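You operate a simulated robot arm through the tools that you are given. There is no shell and no other tool. Be economical: measure what you need, move in short steps, check, and stop when the job is done.

Carry out the task below with a simulated robot arm. There is one attempt and no reset: what you move stays moved.

TASK
Press the green knob two times.

It is judged by the outcome, as a careful person would: the job done as asked, and still so three seconds after it is handed in. It fails if anything else is knocked over, pushed out of place, dropped, spilled or broken.

THE ROBOT
A 7-joint arm with a two-finger parallel gripper, fixed in place. Base frame: the origin is at the foot of the arm, x ahead of it, y to its left, z up. Lengths are in m, angles in degrees, forces in N, time in s.
Its first joint turns from -66.0 to 66.0 degrees. Payload 1.57 kg.
Tool frame: the origin (TCP) lies between the finger pads and is the grasp point; the fingertips stand 0.03 m ahead of it; z points along the fingers, y is the line along which they close. The gripper opens to 0.11 m. The fingers are 0.024 m wide and 0.012 m thick; the gripper's body (0.048 by 0.112 m) begins 0.078 m behind the TCP.
Orientation is that of the tool frame in the base frame, as [roll, pitch, yaw] about the fixed x, y, z axes, in that order (R = Rz(yaw) Ry(pitch) Rx(roll)). With the fingers straight down and closing along the base's y, the tool's x points along the base's -x, its y along +y and its z along -z.

THE INTERFACE
- The arm moves only by the tool send_rows. Its argument "deltas" is a list of rows, each an object (a shift or turn left out is 0, a gripper value left out holds the last) with "offset": the shift along the tool's x, y, z in units of 50 mm (1.0 is 50 mm), a list of three; "rotation": the turn, a rotation vector about the tool's x, y, z in units of 8 degrees (1.0 is 8 degrees), a list of three; "gripper": the gripper command, from -1 (shut) to 1 (fully open), values between in proportion. In form: [{"offset": [x, y, z], "rotation": [rx, ry, rz], "gripper": gripper}, ...]. A call has 1 to 20 rows; each row shifts and turns the commanded pose from where the row before left it, along the tool's axes as they then stand. A call with a number of a shift or a turn outside -1 to 1 is refused whole. A row lasts 0.2 s, in which the tool goes at most 0.05 m and 8.6 degrees; a call with a longer step from one row to the next is refused whole, and so is a gripper value outside its range. A pose out of reach is approached as far as the arm can. The call stops where the force on the tool passes 40 N (or 10 N more than at its start, if that is more) or the arm is blocked; 0.2 s more then pass. The fingers move at their own pace (about 0.108 m/s each) and stop on an object; they squeeze with about 35 N. The grip force told is the motor's: it shows also when the fingers shut on nothing. Time passes only in rows, and 0.2 s behind the last, so rows that do not move let the fingers close. It gives the time, the measured TCP pose, the force on the tool (base axes), the opening and the grip force at its end, in the units of the frame above (readings bear some noise).
- Cameras (640 x 400 px; columns grow to the right, rows downward): "scene" is fixed at [0.1485, -0.3841, 1.4022]; the picture's right is [0.89, -0.46, 0.00], its down [-0.28, -0.53, -0.80] and it looks along [0.37, 0.71, -0.60] (base axes); focal length 342 px, centre (320, 200). "wrist" rides on the gripper at [-0.036, 0, -0.08] in the tool frame; the picture's right is [0.00, -1.00, 0.00], its down [0.97, 0.00, -0.24] and it looks along [0.24, 0.00, 0.97] (tool axes); focal length 218 px, centre (320, 200).
- get_image(camera): a new picture of that camera. No time passes.
- measure_at(camera, pixels): there is no depth. For up to 12 entries [column, row, z] of the newest picture of that camera ("zoom" is the newest enlarged one), the place [x, y] in the base frame at which the ray of that pixel passes the height z, good to about 0.002 m. No time passes.
- enlarge(camera, box): a new picture of the part [left, top, right, bottom] of that camera's present view, enlarged. No time passes.
- sign_off(): hands the job in; it is judged then, once.

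Work in short steps. Measure before you move; look again where a grasp or a placing could have gone wrong, and mend it. You have 60 turns and 26 pictures in all, the two below and enlarged ones among them. Open the gripper and draw the arm clear of the work before you hand the job in, unless the task says otherwise; then end with one line.

The tools are called after "Request:" as a command line: name --argument value ..., lists and objects as JSON in quotes. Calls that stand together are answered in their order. send_rows: Moves the arm, as the interface text tells. Its arguments: {"type":"object","properties":{"deltas":{"type":"array","items":{"type":"object","properties":{"offset":{"type":"array","items":{"type":"number"}},"rotation":{"type":"array","items":{"type":"number"}},"gripper":{"type":"number"}}}}},"required":["deltas"]} The other tools are called the same way: get_image (camera) takes a picture; measure_at (camera, pixels) gives the place at which the rays of pixels pass given heights; enlarge (camera, box) takes an enlarged picture of a part of a camera's view; sign_off () hands the job in.

At the start:

```text
time_s: 0.0
ee_pos: [0.4399, 0.0612, 1.0366]
orientation: [180.0, 0.0, -180.0]
wrist_force: [-0.1, -0.4, 0.1]
width: 0.1098
grasp_force: 0.1
```

scene: 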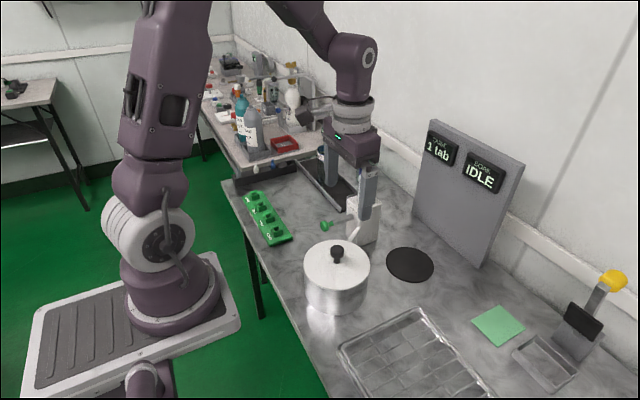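
wrist: 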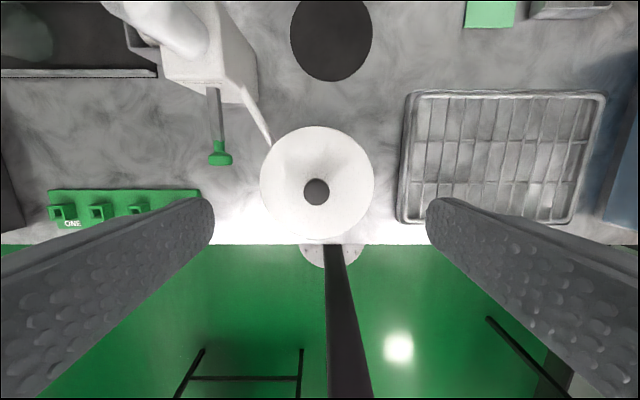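

The scene shows a green mushroom-ended rod at about (327,225) on a white device, and a green strip at about (265,215). I enlarge both to tell which is the knob.

Request:
enlarge --camera "scene" --box '[230, 140, 410, 260]'

Request:
enlarge --camera "wrist" --box '[30, 0, 300, 240]'

Request:
enlarge --camera "scene" --box '[400, 110, 540, 200]'

```text
3.33 times, centred on (320, 200) of scene
```

zoom: 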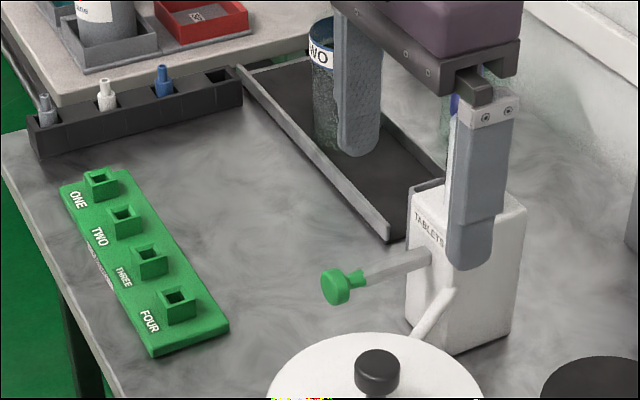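

```text
1.67 times, centred on (165, 120) of wrist
```

zoom: 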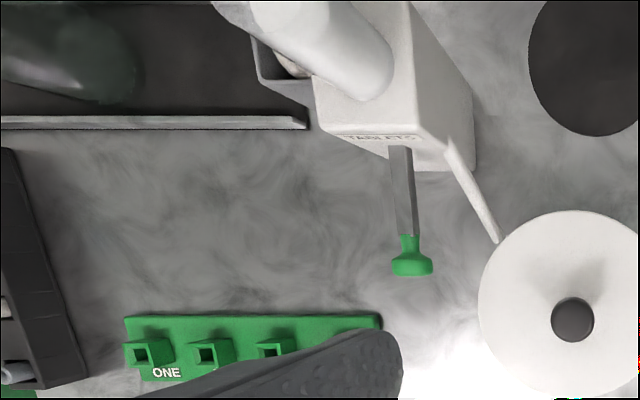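

```text
4.44 times, centred on (470, 155) of scene
```

zoom: 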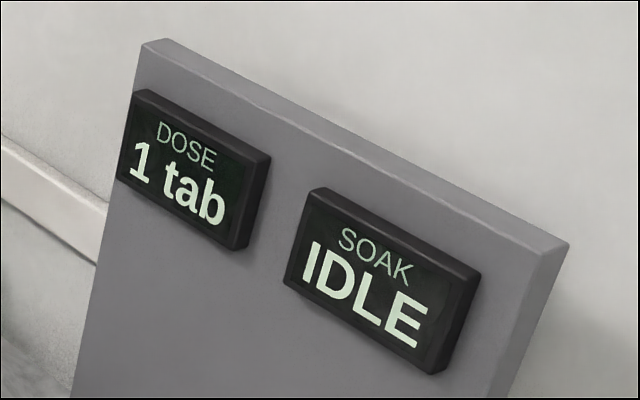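

The knob is the green plunger end on the tablet dispenser, pointing toward the arm (-x), so it is pressed along +x. I triangulate it from both cameras: scene (324.5,226) and wrist (220,157).

Request:
measure_at --camera "scene" --pixels '[[324.5, 226, 0.8], [324.5, 226, 0.84], [324.5, 226, 0.88], [324.5, 226, 0.92], [348, 216, 0.8], [348, 216, 0.88], [348, 216, 0.92], [337, 253, 0.9], [337, 253, 0.96]]'

Request:
measure_at --camera "wrist" --pixels '[[220, 159, 0.8], [220, 159, 0.84], [220, 159, 0.88], [220, 159, 0.92], [213, 90, 0.84], [213, 90, 0.88], [213, 90, 0.92], [316, 191, 0.9], [316, 191, 0.96], [165, 83, 0.9], [250, 80, 0.9]]'

```text
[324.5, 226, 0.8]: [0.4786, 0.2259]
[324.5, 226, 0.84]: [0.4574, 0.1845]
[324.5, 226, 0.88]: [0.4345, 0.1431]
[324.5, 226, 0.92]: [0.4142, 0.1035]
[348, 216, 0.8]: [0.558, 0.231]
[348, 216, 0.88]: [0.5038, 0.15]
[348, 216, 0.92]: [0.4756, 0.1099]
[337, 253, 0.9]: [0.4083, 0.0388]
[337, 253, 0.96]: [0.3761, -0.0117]
```

```text
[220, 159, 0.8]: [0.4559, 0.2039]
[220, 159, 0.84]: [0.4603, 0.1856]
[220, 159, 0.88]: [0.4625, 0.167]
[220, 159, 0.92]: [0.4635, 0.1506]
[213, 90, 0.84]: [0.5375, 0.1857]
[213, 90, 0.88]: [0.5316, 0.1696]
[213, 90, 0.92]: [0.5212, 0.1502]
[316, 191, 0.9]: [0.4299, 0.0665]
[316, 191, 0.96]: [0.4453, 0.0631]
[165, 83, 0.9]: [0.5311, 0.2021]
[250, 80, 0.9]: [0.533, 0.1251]
```

Both rays meet near (0.458, 0.185, 0.84). I shut the gripper and move to a staging position in front of the knob at (0.39, 0.185, 0.98), above everything, and look again.

Request:
send_rows --deltas '[{"offset": [0.5, 0.5, 0], "gripper": -1}, {"offset": [0.5, 0.5, 0]}, {"offset": [0, 0.75, 0]}, {"offset": [0, 0.73, 0]}, {"offset": [0, 0, 0.6]}, {"offset": [0, 0, 0.5]}, {}]'

Request:
get_image --camera "scene"

Request:
get_image --camera "wrist"

```text
time_s: 1.6
ee_pos: [0.3881, 0.1843, 0.9805]
orientation: [-179.9, 0.1, 180.0]
wrist_force: [-0.8, -1.1, -0.8]
width: 0.0
grasp_force: 21.5
```

```text
20 pictures are left
```

scene: 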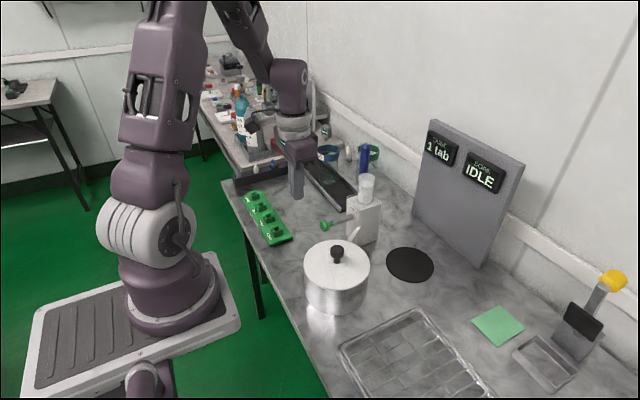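

```text
19 pictures are left
```

wrist: 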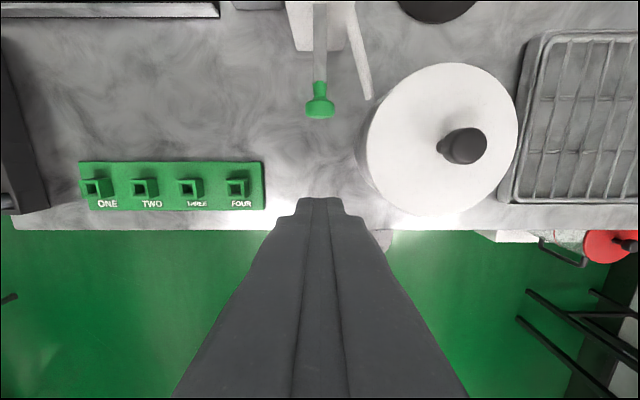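

The hopper cap (367,180) stands on the box behind the knob. I measure the knob again, plus the hopper, strip and pot edges for clearance.

Request:
measure_at --camera "wrist" --pixels '[[320, 116, 0.84], [320, 104, 0.84], [306, 110, 0.84], [334, 110, 0.84], [320, 82, 0.84], [263, 162, 0.8], [263, 208, 0.8], [375, 130, 0.85], [368, 98, 0.84], [319, 5, 0.84]]'

Request:
measure_at --camera "scene" --pixels '[[325, 226, 0.83], [325, 226, 0.84], [325, 226, 0.85], [367, 176, 0.92], [367, 176, 0.96], [367, 176, 1.0], [346, 198, 0.9], [346, 198, 0.88], [358, 243, 0.79]]'

Request:
enlarge --camera "scene" --box '[280, 160, 400, 260]'

```text
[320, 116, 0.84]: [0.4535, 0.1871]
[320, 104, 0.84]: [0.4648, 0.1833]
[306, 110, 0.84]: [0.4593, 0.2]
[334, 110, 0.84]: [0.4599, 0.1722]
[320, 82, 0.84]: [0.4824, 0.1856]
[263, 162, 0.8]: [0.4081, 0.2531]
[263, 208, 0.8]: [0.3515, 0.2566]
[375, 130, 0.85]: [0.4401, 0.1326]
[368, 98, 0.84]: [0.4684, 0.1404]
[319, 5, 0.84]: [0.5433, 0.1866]
```

```text
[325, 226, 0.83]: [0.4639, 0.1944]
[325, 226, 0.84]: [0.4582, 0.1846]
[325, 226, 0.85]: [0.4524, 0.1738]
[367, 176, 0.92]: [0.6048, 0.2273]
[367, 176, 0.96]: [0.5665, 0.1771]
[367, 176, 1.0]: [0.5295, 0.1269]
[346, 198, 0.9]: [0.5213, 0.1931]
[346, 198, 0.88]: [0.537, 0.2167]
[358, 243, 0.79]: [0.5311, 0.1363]
```

```text
4.00 times, centred on (340, 210) of scene
```

zoom: 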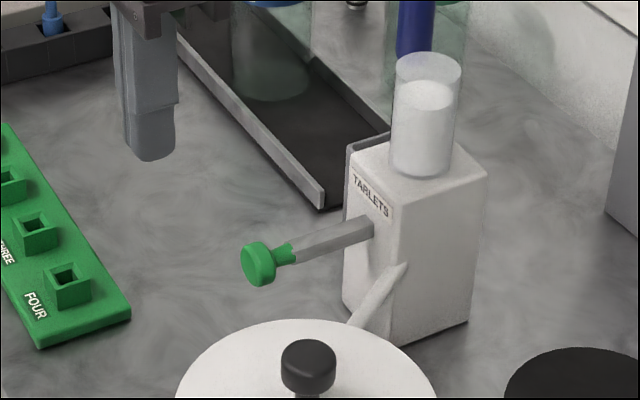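

The knob's face is at x≈0.453, centred on y≈0.1855, z≈0.84, and the pot (y<0.133) and strip (y>0.253) are clear. I lower the shut fingertips to z≈0.828 in front of the knob, then approach to x≈0.43.

Request:
send_rows --deltas '[{"offset": [0, 0.02, 0.8]}, {"offset": [0, 0, 0.8]}, {"offset": [0, 0, 0.84]}, {"offset": [-0.4, 0, 0]}, {"offset": [-0.4, 0, 0]}, {}]'

Request:
get_image --camera "wrist"

Request:
enlarge --camera "scene" --box '[280, 160, 400, 260]'

```text
time_s: 3.0
ee_pos: [0.4296, 0.1859, 0.8594]
orientation: [-180.0, 0.0, -179.9]
wrist_force: [0.0, -0.3, 0.1]
width: 0.0002
grasp_force: 20.9
```

```text
17 pictures are left
```

wrist: 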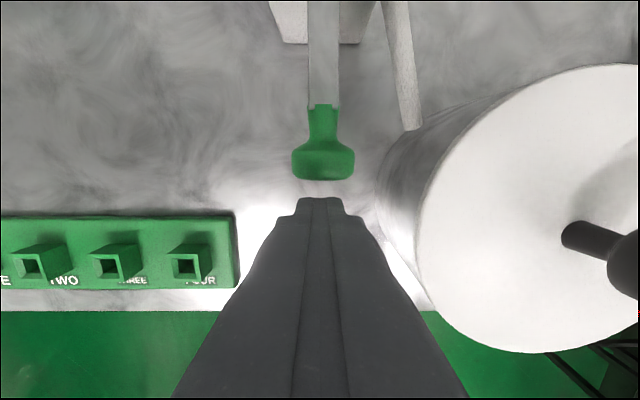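

```text
4.00 times, centred on (340, 210) of scene
```

zoom: 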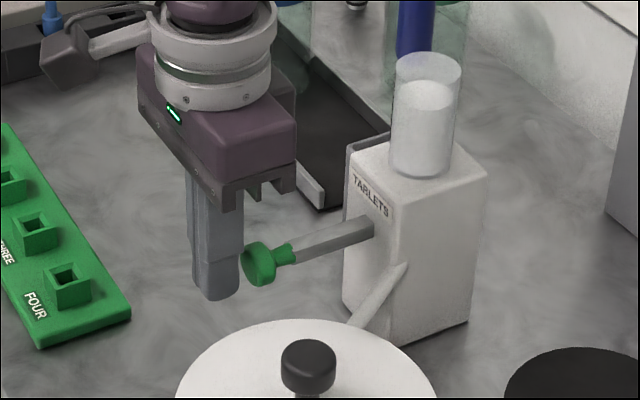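

The fingers are lined up with the knob, about 10 mm short of it. I push along +x in 5 mm steps to about 10 mm of depth and read the force.

Request:
send_rows --deltas '[{"offset": [-0.1, 0, 0]}, {"offset": [-0.1, 0, 0]}, {"offset": [-0.1, 0, 0]}, {"offset": [-0.1, 0, 0]}]'

Request:
enlarge --camera "scene" --box '[300, 110, 520, 260]'

```text
time_s: 4.0
ee_pos: [0.449, 0.1856, 0.86]
orientation: [179.9, 0.0, 179.9]
wrist_force: [-1.7, 0.1, 0.2]
width: 0.0
grasp_force: 21.1
```

```text
2.67 times, centred on (410, 185) of scene
```

zoom: 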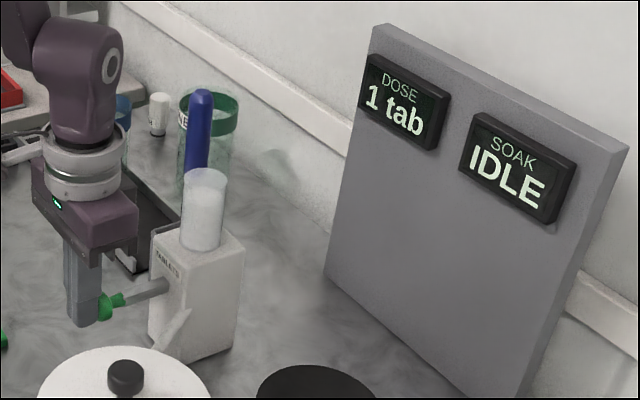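

Contact: the force is -1.7 N in x, so the plunger is on a soft spring. I keep pushing in small steps and watch for the end stop.

Request:
send_rows --deltas '[{"offset": [-0.1, 0, 0]}, {"offset": [-0.1, 0, 0]}]'

Request:
enlarge --camera "scene" --box '[300, 110, 520, 260]'

```text
time_s: 4.6
ee_pos: [0.46, 0.1867, 0.8596]
orientation: [179.9, 0.1, 180.0]
wrist_force: [-2.7, 1.4, 0.6]
width: 0.0002
grasp_force: 21.0
```

```text
2.67 times, centred on (410, 185) of scene
```

zoom: 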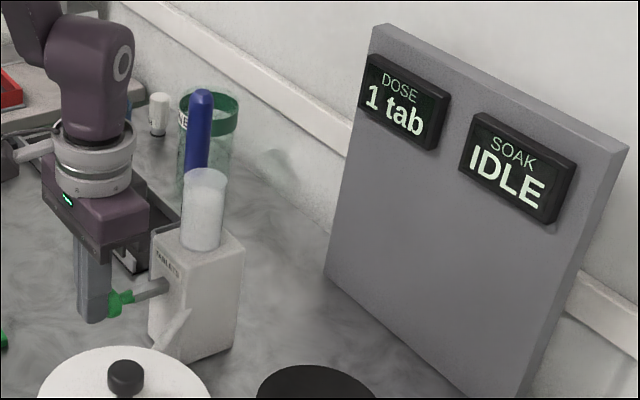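

The plunger is sliding in and the box hasn't moved. I continue in 4 mm steps.

Request:
send_rows --deltas '[{"offset": [-0.08, 0, 0]}, {"offset": [-0.08, 0, 0]}]'

Request:
enlarge --camera "scene" --box '[300, 110, 520, 260]'

```text
time_s: 5.2
ee_pos: [0.4675, 0.1863, 0.8595]
orientation: [-180.0, 0.0, 180.0]
wrist_force: [-3.9, 1.0, 0.2]
width: 0.0
grasp_force: 21.7
```

```text
2.67 times, centred on (410, 185) of scene
```

zoom: 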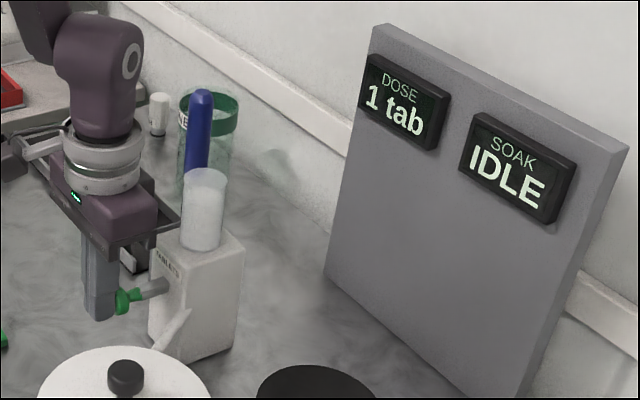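

Force is rising slowly (-3.9 N) with no end stop yet. I push two more 4 mm steps and check again.

Request:
send_rows --deltas '[{"offset": [-0.08, 0, 0]}, {"offset": [-0.08, 0, 0]}]'

Request:
enlarge --camera "scene" --box '[300, 110, 520, 260]'

```text
time_s: 5.8
ee_pos: [0.4751, 0.1864, 0.8584]
orientation: [-180.0, 0.0, -180.0]
wrist_force: [-3.3, -0.6, -1.4]
width: 0.0
grasp_force: 21.7
```

```text
2.67 times, centred on (410, 185) of scene
```

zoom: 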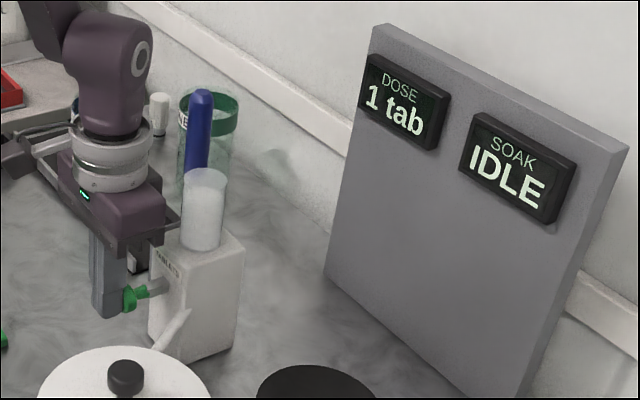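

Force is flat at about -3.3 N. Before going deeper I check the gripper bracket's clearance to the tablet tube in the wrist view and by measurement.

Request:
get_image --camera "wrist"

Request:
measure_at --camera "zoom" --pixels '[[178, 222, 0.94], [178, 222, 0.96], [180, 240, 0.9], [205, 172, 0.95], [204, 250, 0.9], [150, 240, 0.9]]'

```text
11 pictures are left
```

wrist: 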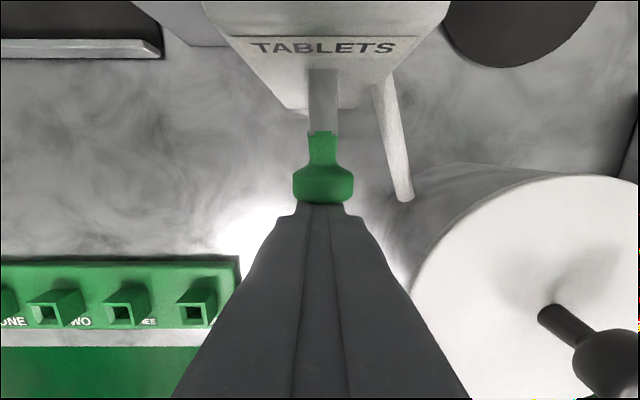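

```text
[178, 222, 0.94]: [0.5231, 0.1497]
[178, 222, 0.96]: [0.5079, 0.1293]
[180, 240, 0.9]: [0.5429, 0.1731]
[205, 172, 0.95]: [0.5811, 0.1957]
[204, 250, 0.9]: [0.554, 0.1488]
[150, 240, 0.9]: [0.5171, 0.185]
```

Bracket front is at x≈0.505 and the tube front at ≈0.545, so there is room. I continue in 2.5 mm steps with the force limit guarding.

Request:
send_rows --deltas '[{"offset": [-0.05, 0, 0]}, {"offset": [-0.05, 0, 0]}]'

Request:
enlarge --camera "scene" --box '[300, 110, 520, 260]'

```text
time_s: 6.4
ee_pos: [0.4792, 0.1865, 0.8589]
orientation: [180.0, 0.0, 180.0]
wrist_force: [-4.5, 0.0, 1.1]
width: 0.0
grasp_force: 21.4
```

```text
2.67 times, centred on (410, 185) of scene
```

zoom: 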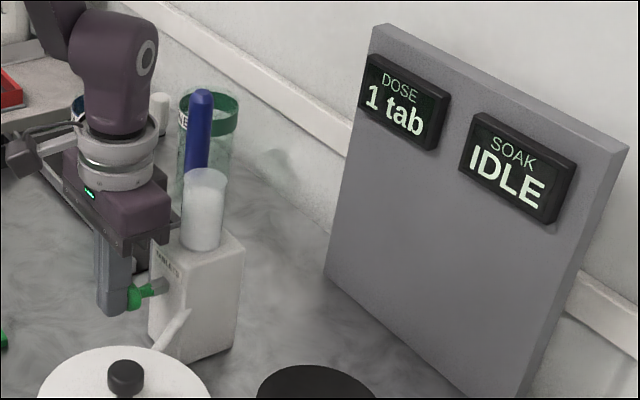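

Still soft at -4.5 N and the box hasn't shifted. Two more small steps.

Request:
send_rows --deltas '[{"offset": [-0.05, 0, 0]}, {"offset": [-0.05, 0, 0]}]'

```text
time_s: 7.0
ee_pos: [0.4858, 0.1868, 0.8587]
orientation: [-179.9, 0.0, 180.0]
wrist_force: [-4.1, 1.6, 0.2]
width: 0.0
grasp_force: 21.6
```

Request:
get_image --camera "wrist"

Request:
enlarge --camera "scene" --box '[300, 110, 520, 260]'

```text
9 pictures are left
```

wrist: 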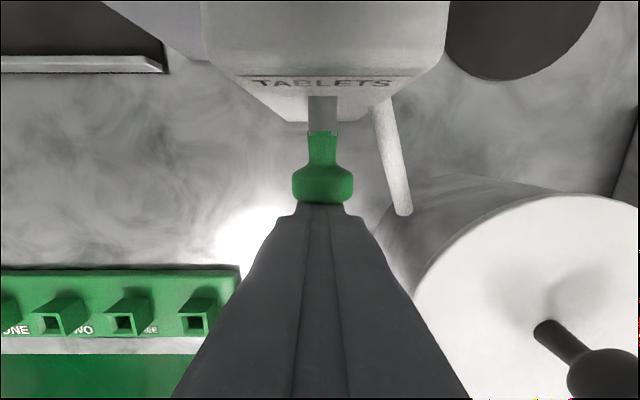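

```text
2.67 times, centred on (410, 185) of scene
```

zoom: 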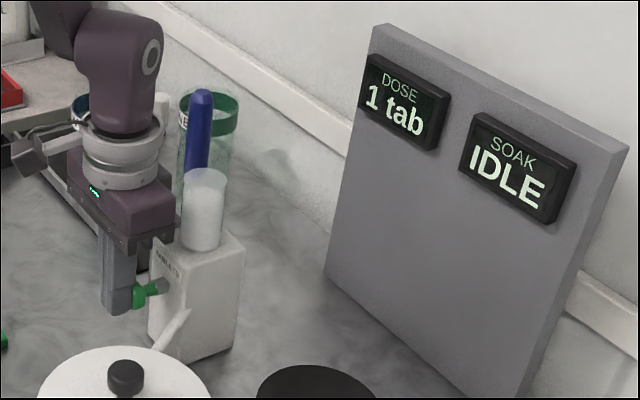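

The rod still shows about 15 mm (rows 97–132 in the wrist view), so the stroke isn't at its end. I continue in 2.5 mm steps, and the tube is still about 30 mm ahead of the bracket.

Request:
send_rows --deltas '[{"offset": [-0.05, 0, 0]}, {"offset": [-0.05, 0, 0]}, {}]'

```text
time_s: 7.8
ee_pos: [0.4898, 0.1854, 0.8582]
orientation: [180.0, 0.0, 179.9]
wrist_force: [-3.7, 0.4, 1.5]
width: 0.0001
grasp_force: 21.3
```

Request:
send_rows --deltas '[{"offset": [-0.05, 0, 0]}, {"offset": [-0.05, 0, 0]}, {}]'

Request:
enlarge --camera "scene" --box '[300, 110, 520, 260]'

```text
time_s: 8.6
ee_pos: [0.4941, 0.1858, 0.8591]
orientation: [180.0, -0.1, -180.0]
wrist_force: [-6.0, 0.4, -1.7]
width: 0.0
grasp_force: 21.4
```

```text
2.67 times, centred on (410, 185) of scene
```

zoom: 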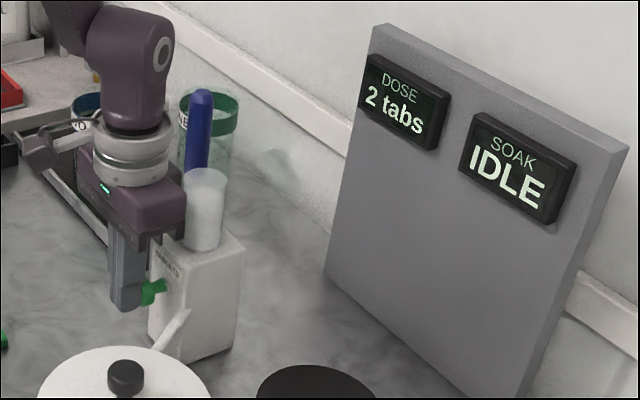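

The display went from 1 to "2 tabs" at x≈0.494, so the first press is registered. I draw back fully to x≈0.43 to let the plunger spring out, then look.

Request:
send_rows --deltas '[{"offset": [0.2, 0, 0]}, {"offset": [0.2, 0, 0]}, {"offset": [0.3, 0, 0]}, {"offset": [0.3, 0, 0]}, {"offset": [0.3, 0, 0]}, {}, {}]'

Request:
enlarge --camera "scene" --box '[300, 110, 520, 260]'

```text
time_s: 10.2
ee_pos: [0.4304, 0.1861, 0.8589]
orientation: [179.9, 0.0, -180.0]
wrist_force: [-0.5, 0.1, 0.2]
width: 0.0
grasp_force: 21.2
```

```text
2.67 times, centred on (410, 185) of scene
```

zoom: 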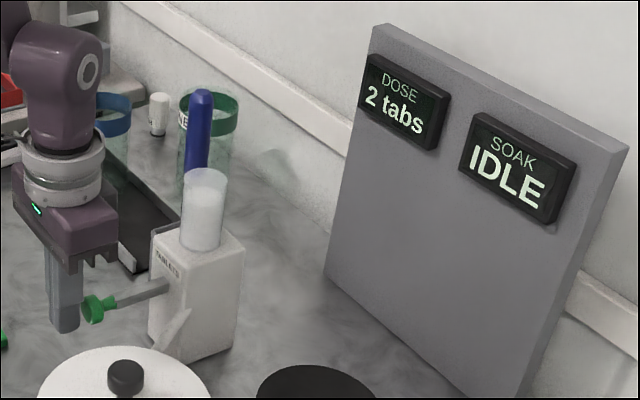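

The plunger sprang back out, the box is unmoved and the display holds at 2. I make the second press with the same stroke of 64.5 mm total, to x≈0.495.

Request:
send_rows --deltas '[{"offset": [-0.2, 0, 0]}, {"offset": [-0.2, 0, 0]}, {"offset": [-0.2, 0, 0]}, {"offset": [-0.2, 0, 0]}, {"offset": [-0.2, 0, 0]}, {"offset": [-0.1, 0, 0]}, {"offset": [-0.1, 0, 0]}, {"offset": [-0.05, 0, 0]}, {"offset": [-0.05, 0, 0]}, {}, {}]'

Request:
enlarge --camera "scene" --box '[300, 110, 520, 260]'

```text
time_s: 12.6
ee_pos: [0.4942, 0.1864, 0.8578]
orientation: [-179.9, 0.0, -180.0]
wrist_force: [-4.4, -0.5, -1.1]
width: 0.0
grasp_force: 21.5
```

```text
2.67 times, centred on (410, 185) of scene
```

zoom: 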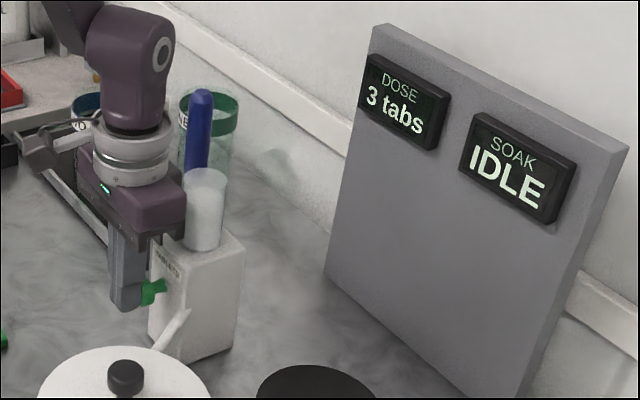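

The display shows "3 tabs", so the second press is registered. I back off to x≈0.39, rise well clear, and only then open the gripper.

Request:
send_rows --deltas '[{"offset": [0.2, 0, 0]}, {"offset": [0.3, 0, 0]}, {"offset": [0.4, 0, 0]}, {"offset": [0.4, 0, 0]}, {"offset": [0.4, 0, 0]}, {"offset": [0.4, 0, 0]}, {"offset": [0, 0, -0.8]}, {"offset": [0, 0, -0.8]}, {"offset": [0, 0, -0.8]}, {"offset": [0, 0, -0.8]}, {"gripper": 1}, {}, {}, {}]'

Request:
get_image --camera "scene"

```text
time_s: 15.6
ee_pos: [0.3911, 0.1869, 1.0201]
orientation: [179.9, -0.1, -180.0]
wrist_force: [-0.1, 0.6, 0.5]
width: 0.1099
grasp_force: 0.0
```

```text
4 pictures are left
```

scene: 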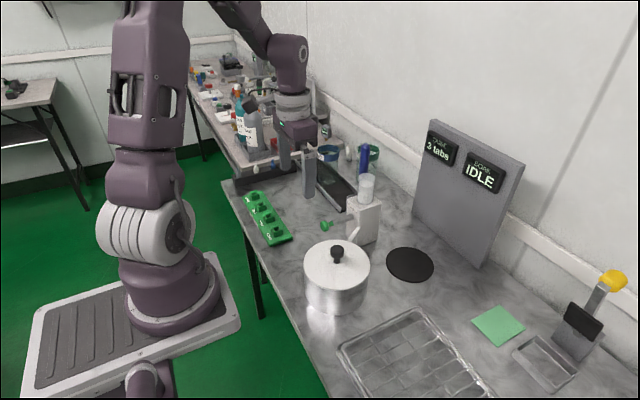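

The display reads 3 tabs, the plunger is back out at (325,226), everything else is where it was, and the arm is clear with the gripper open. I hand the job in.

Request:
sign_off

```text
The job is handed in.
```

I pressed the green knob two times: the dose display went from 1 to 2 to 3 tabs, the knob sprang back after each press, and nothing else moved.
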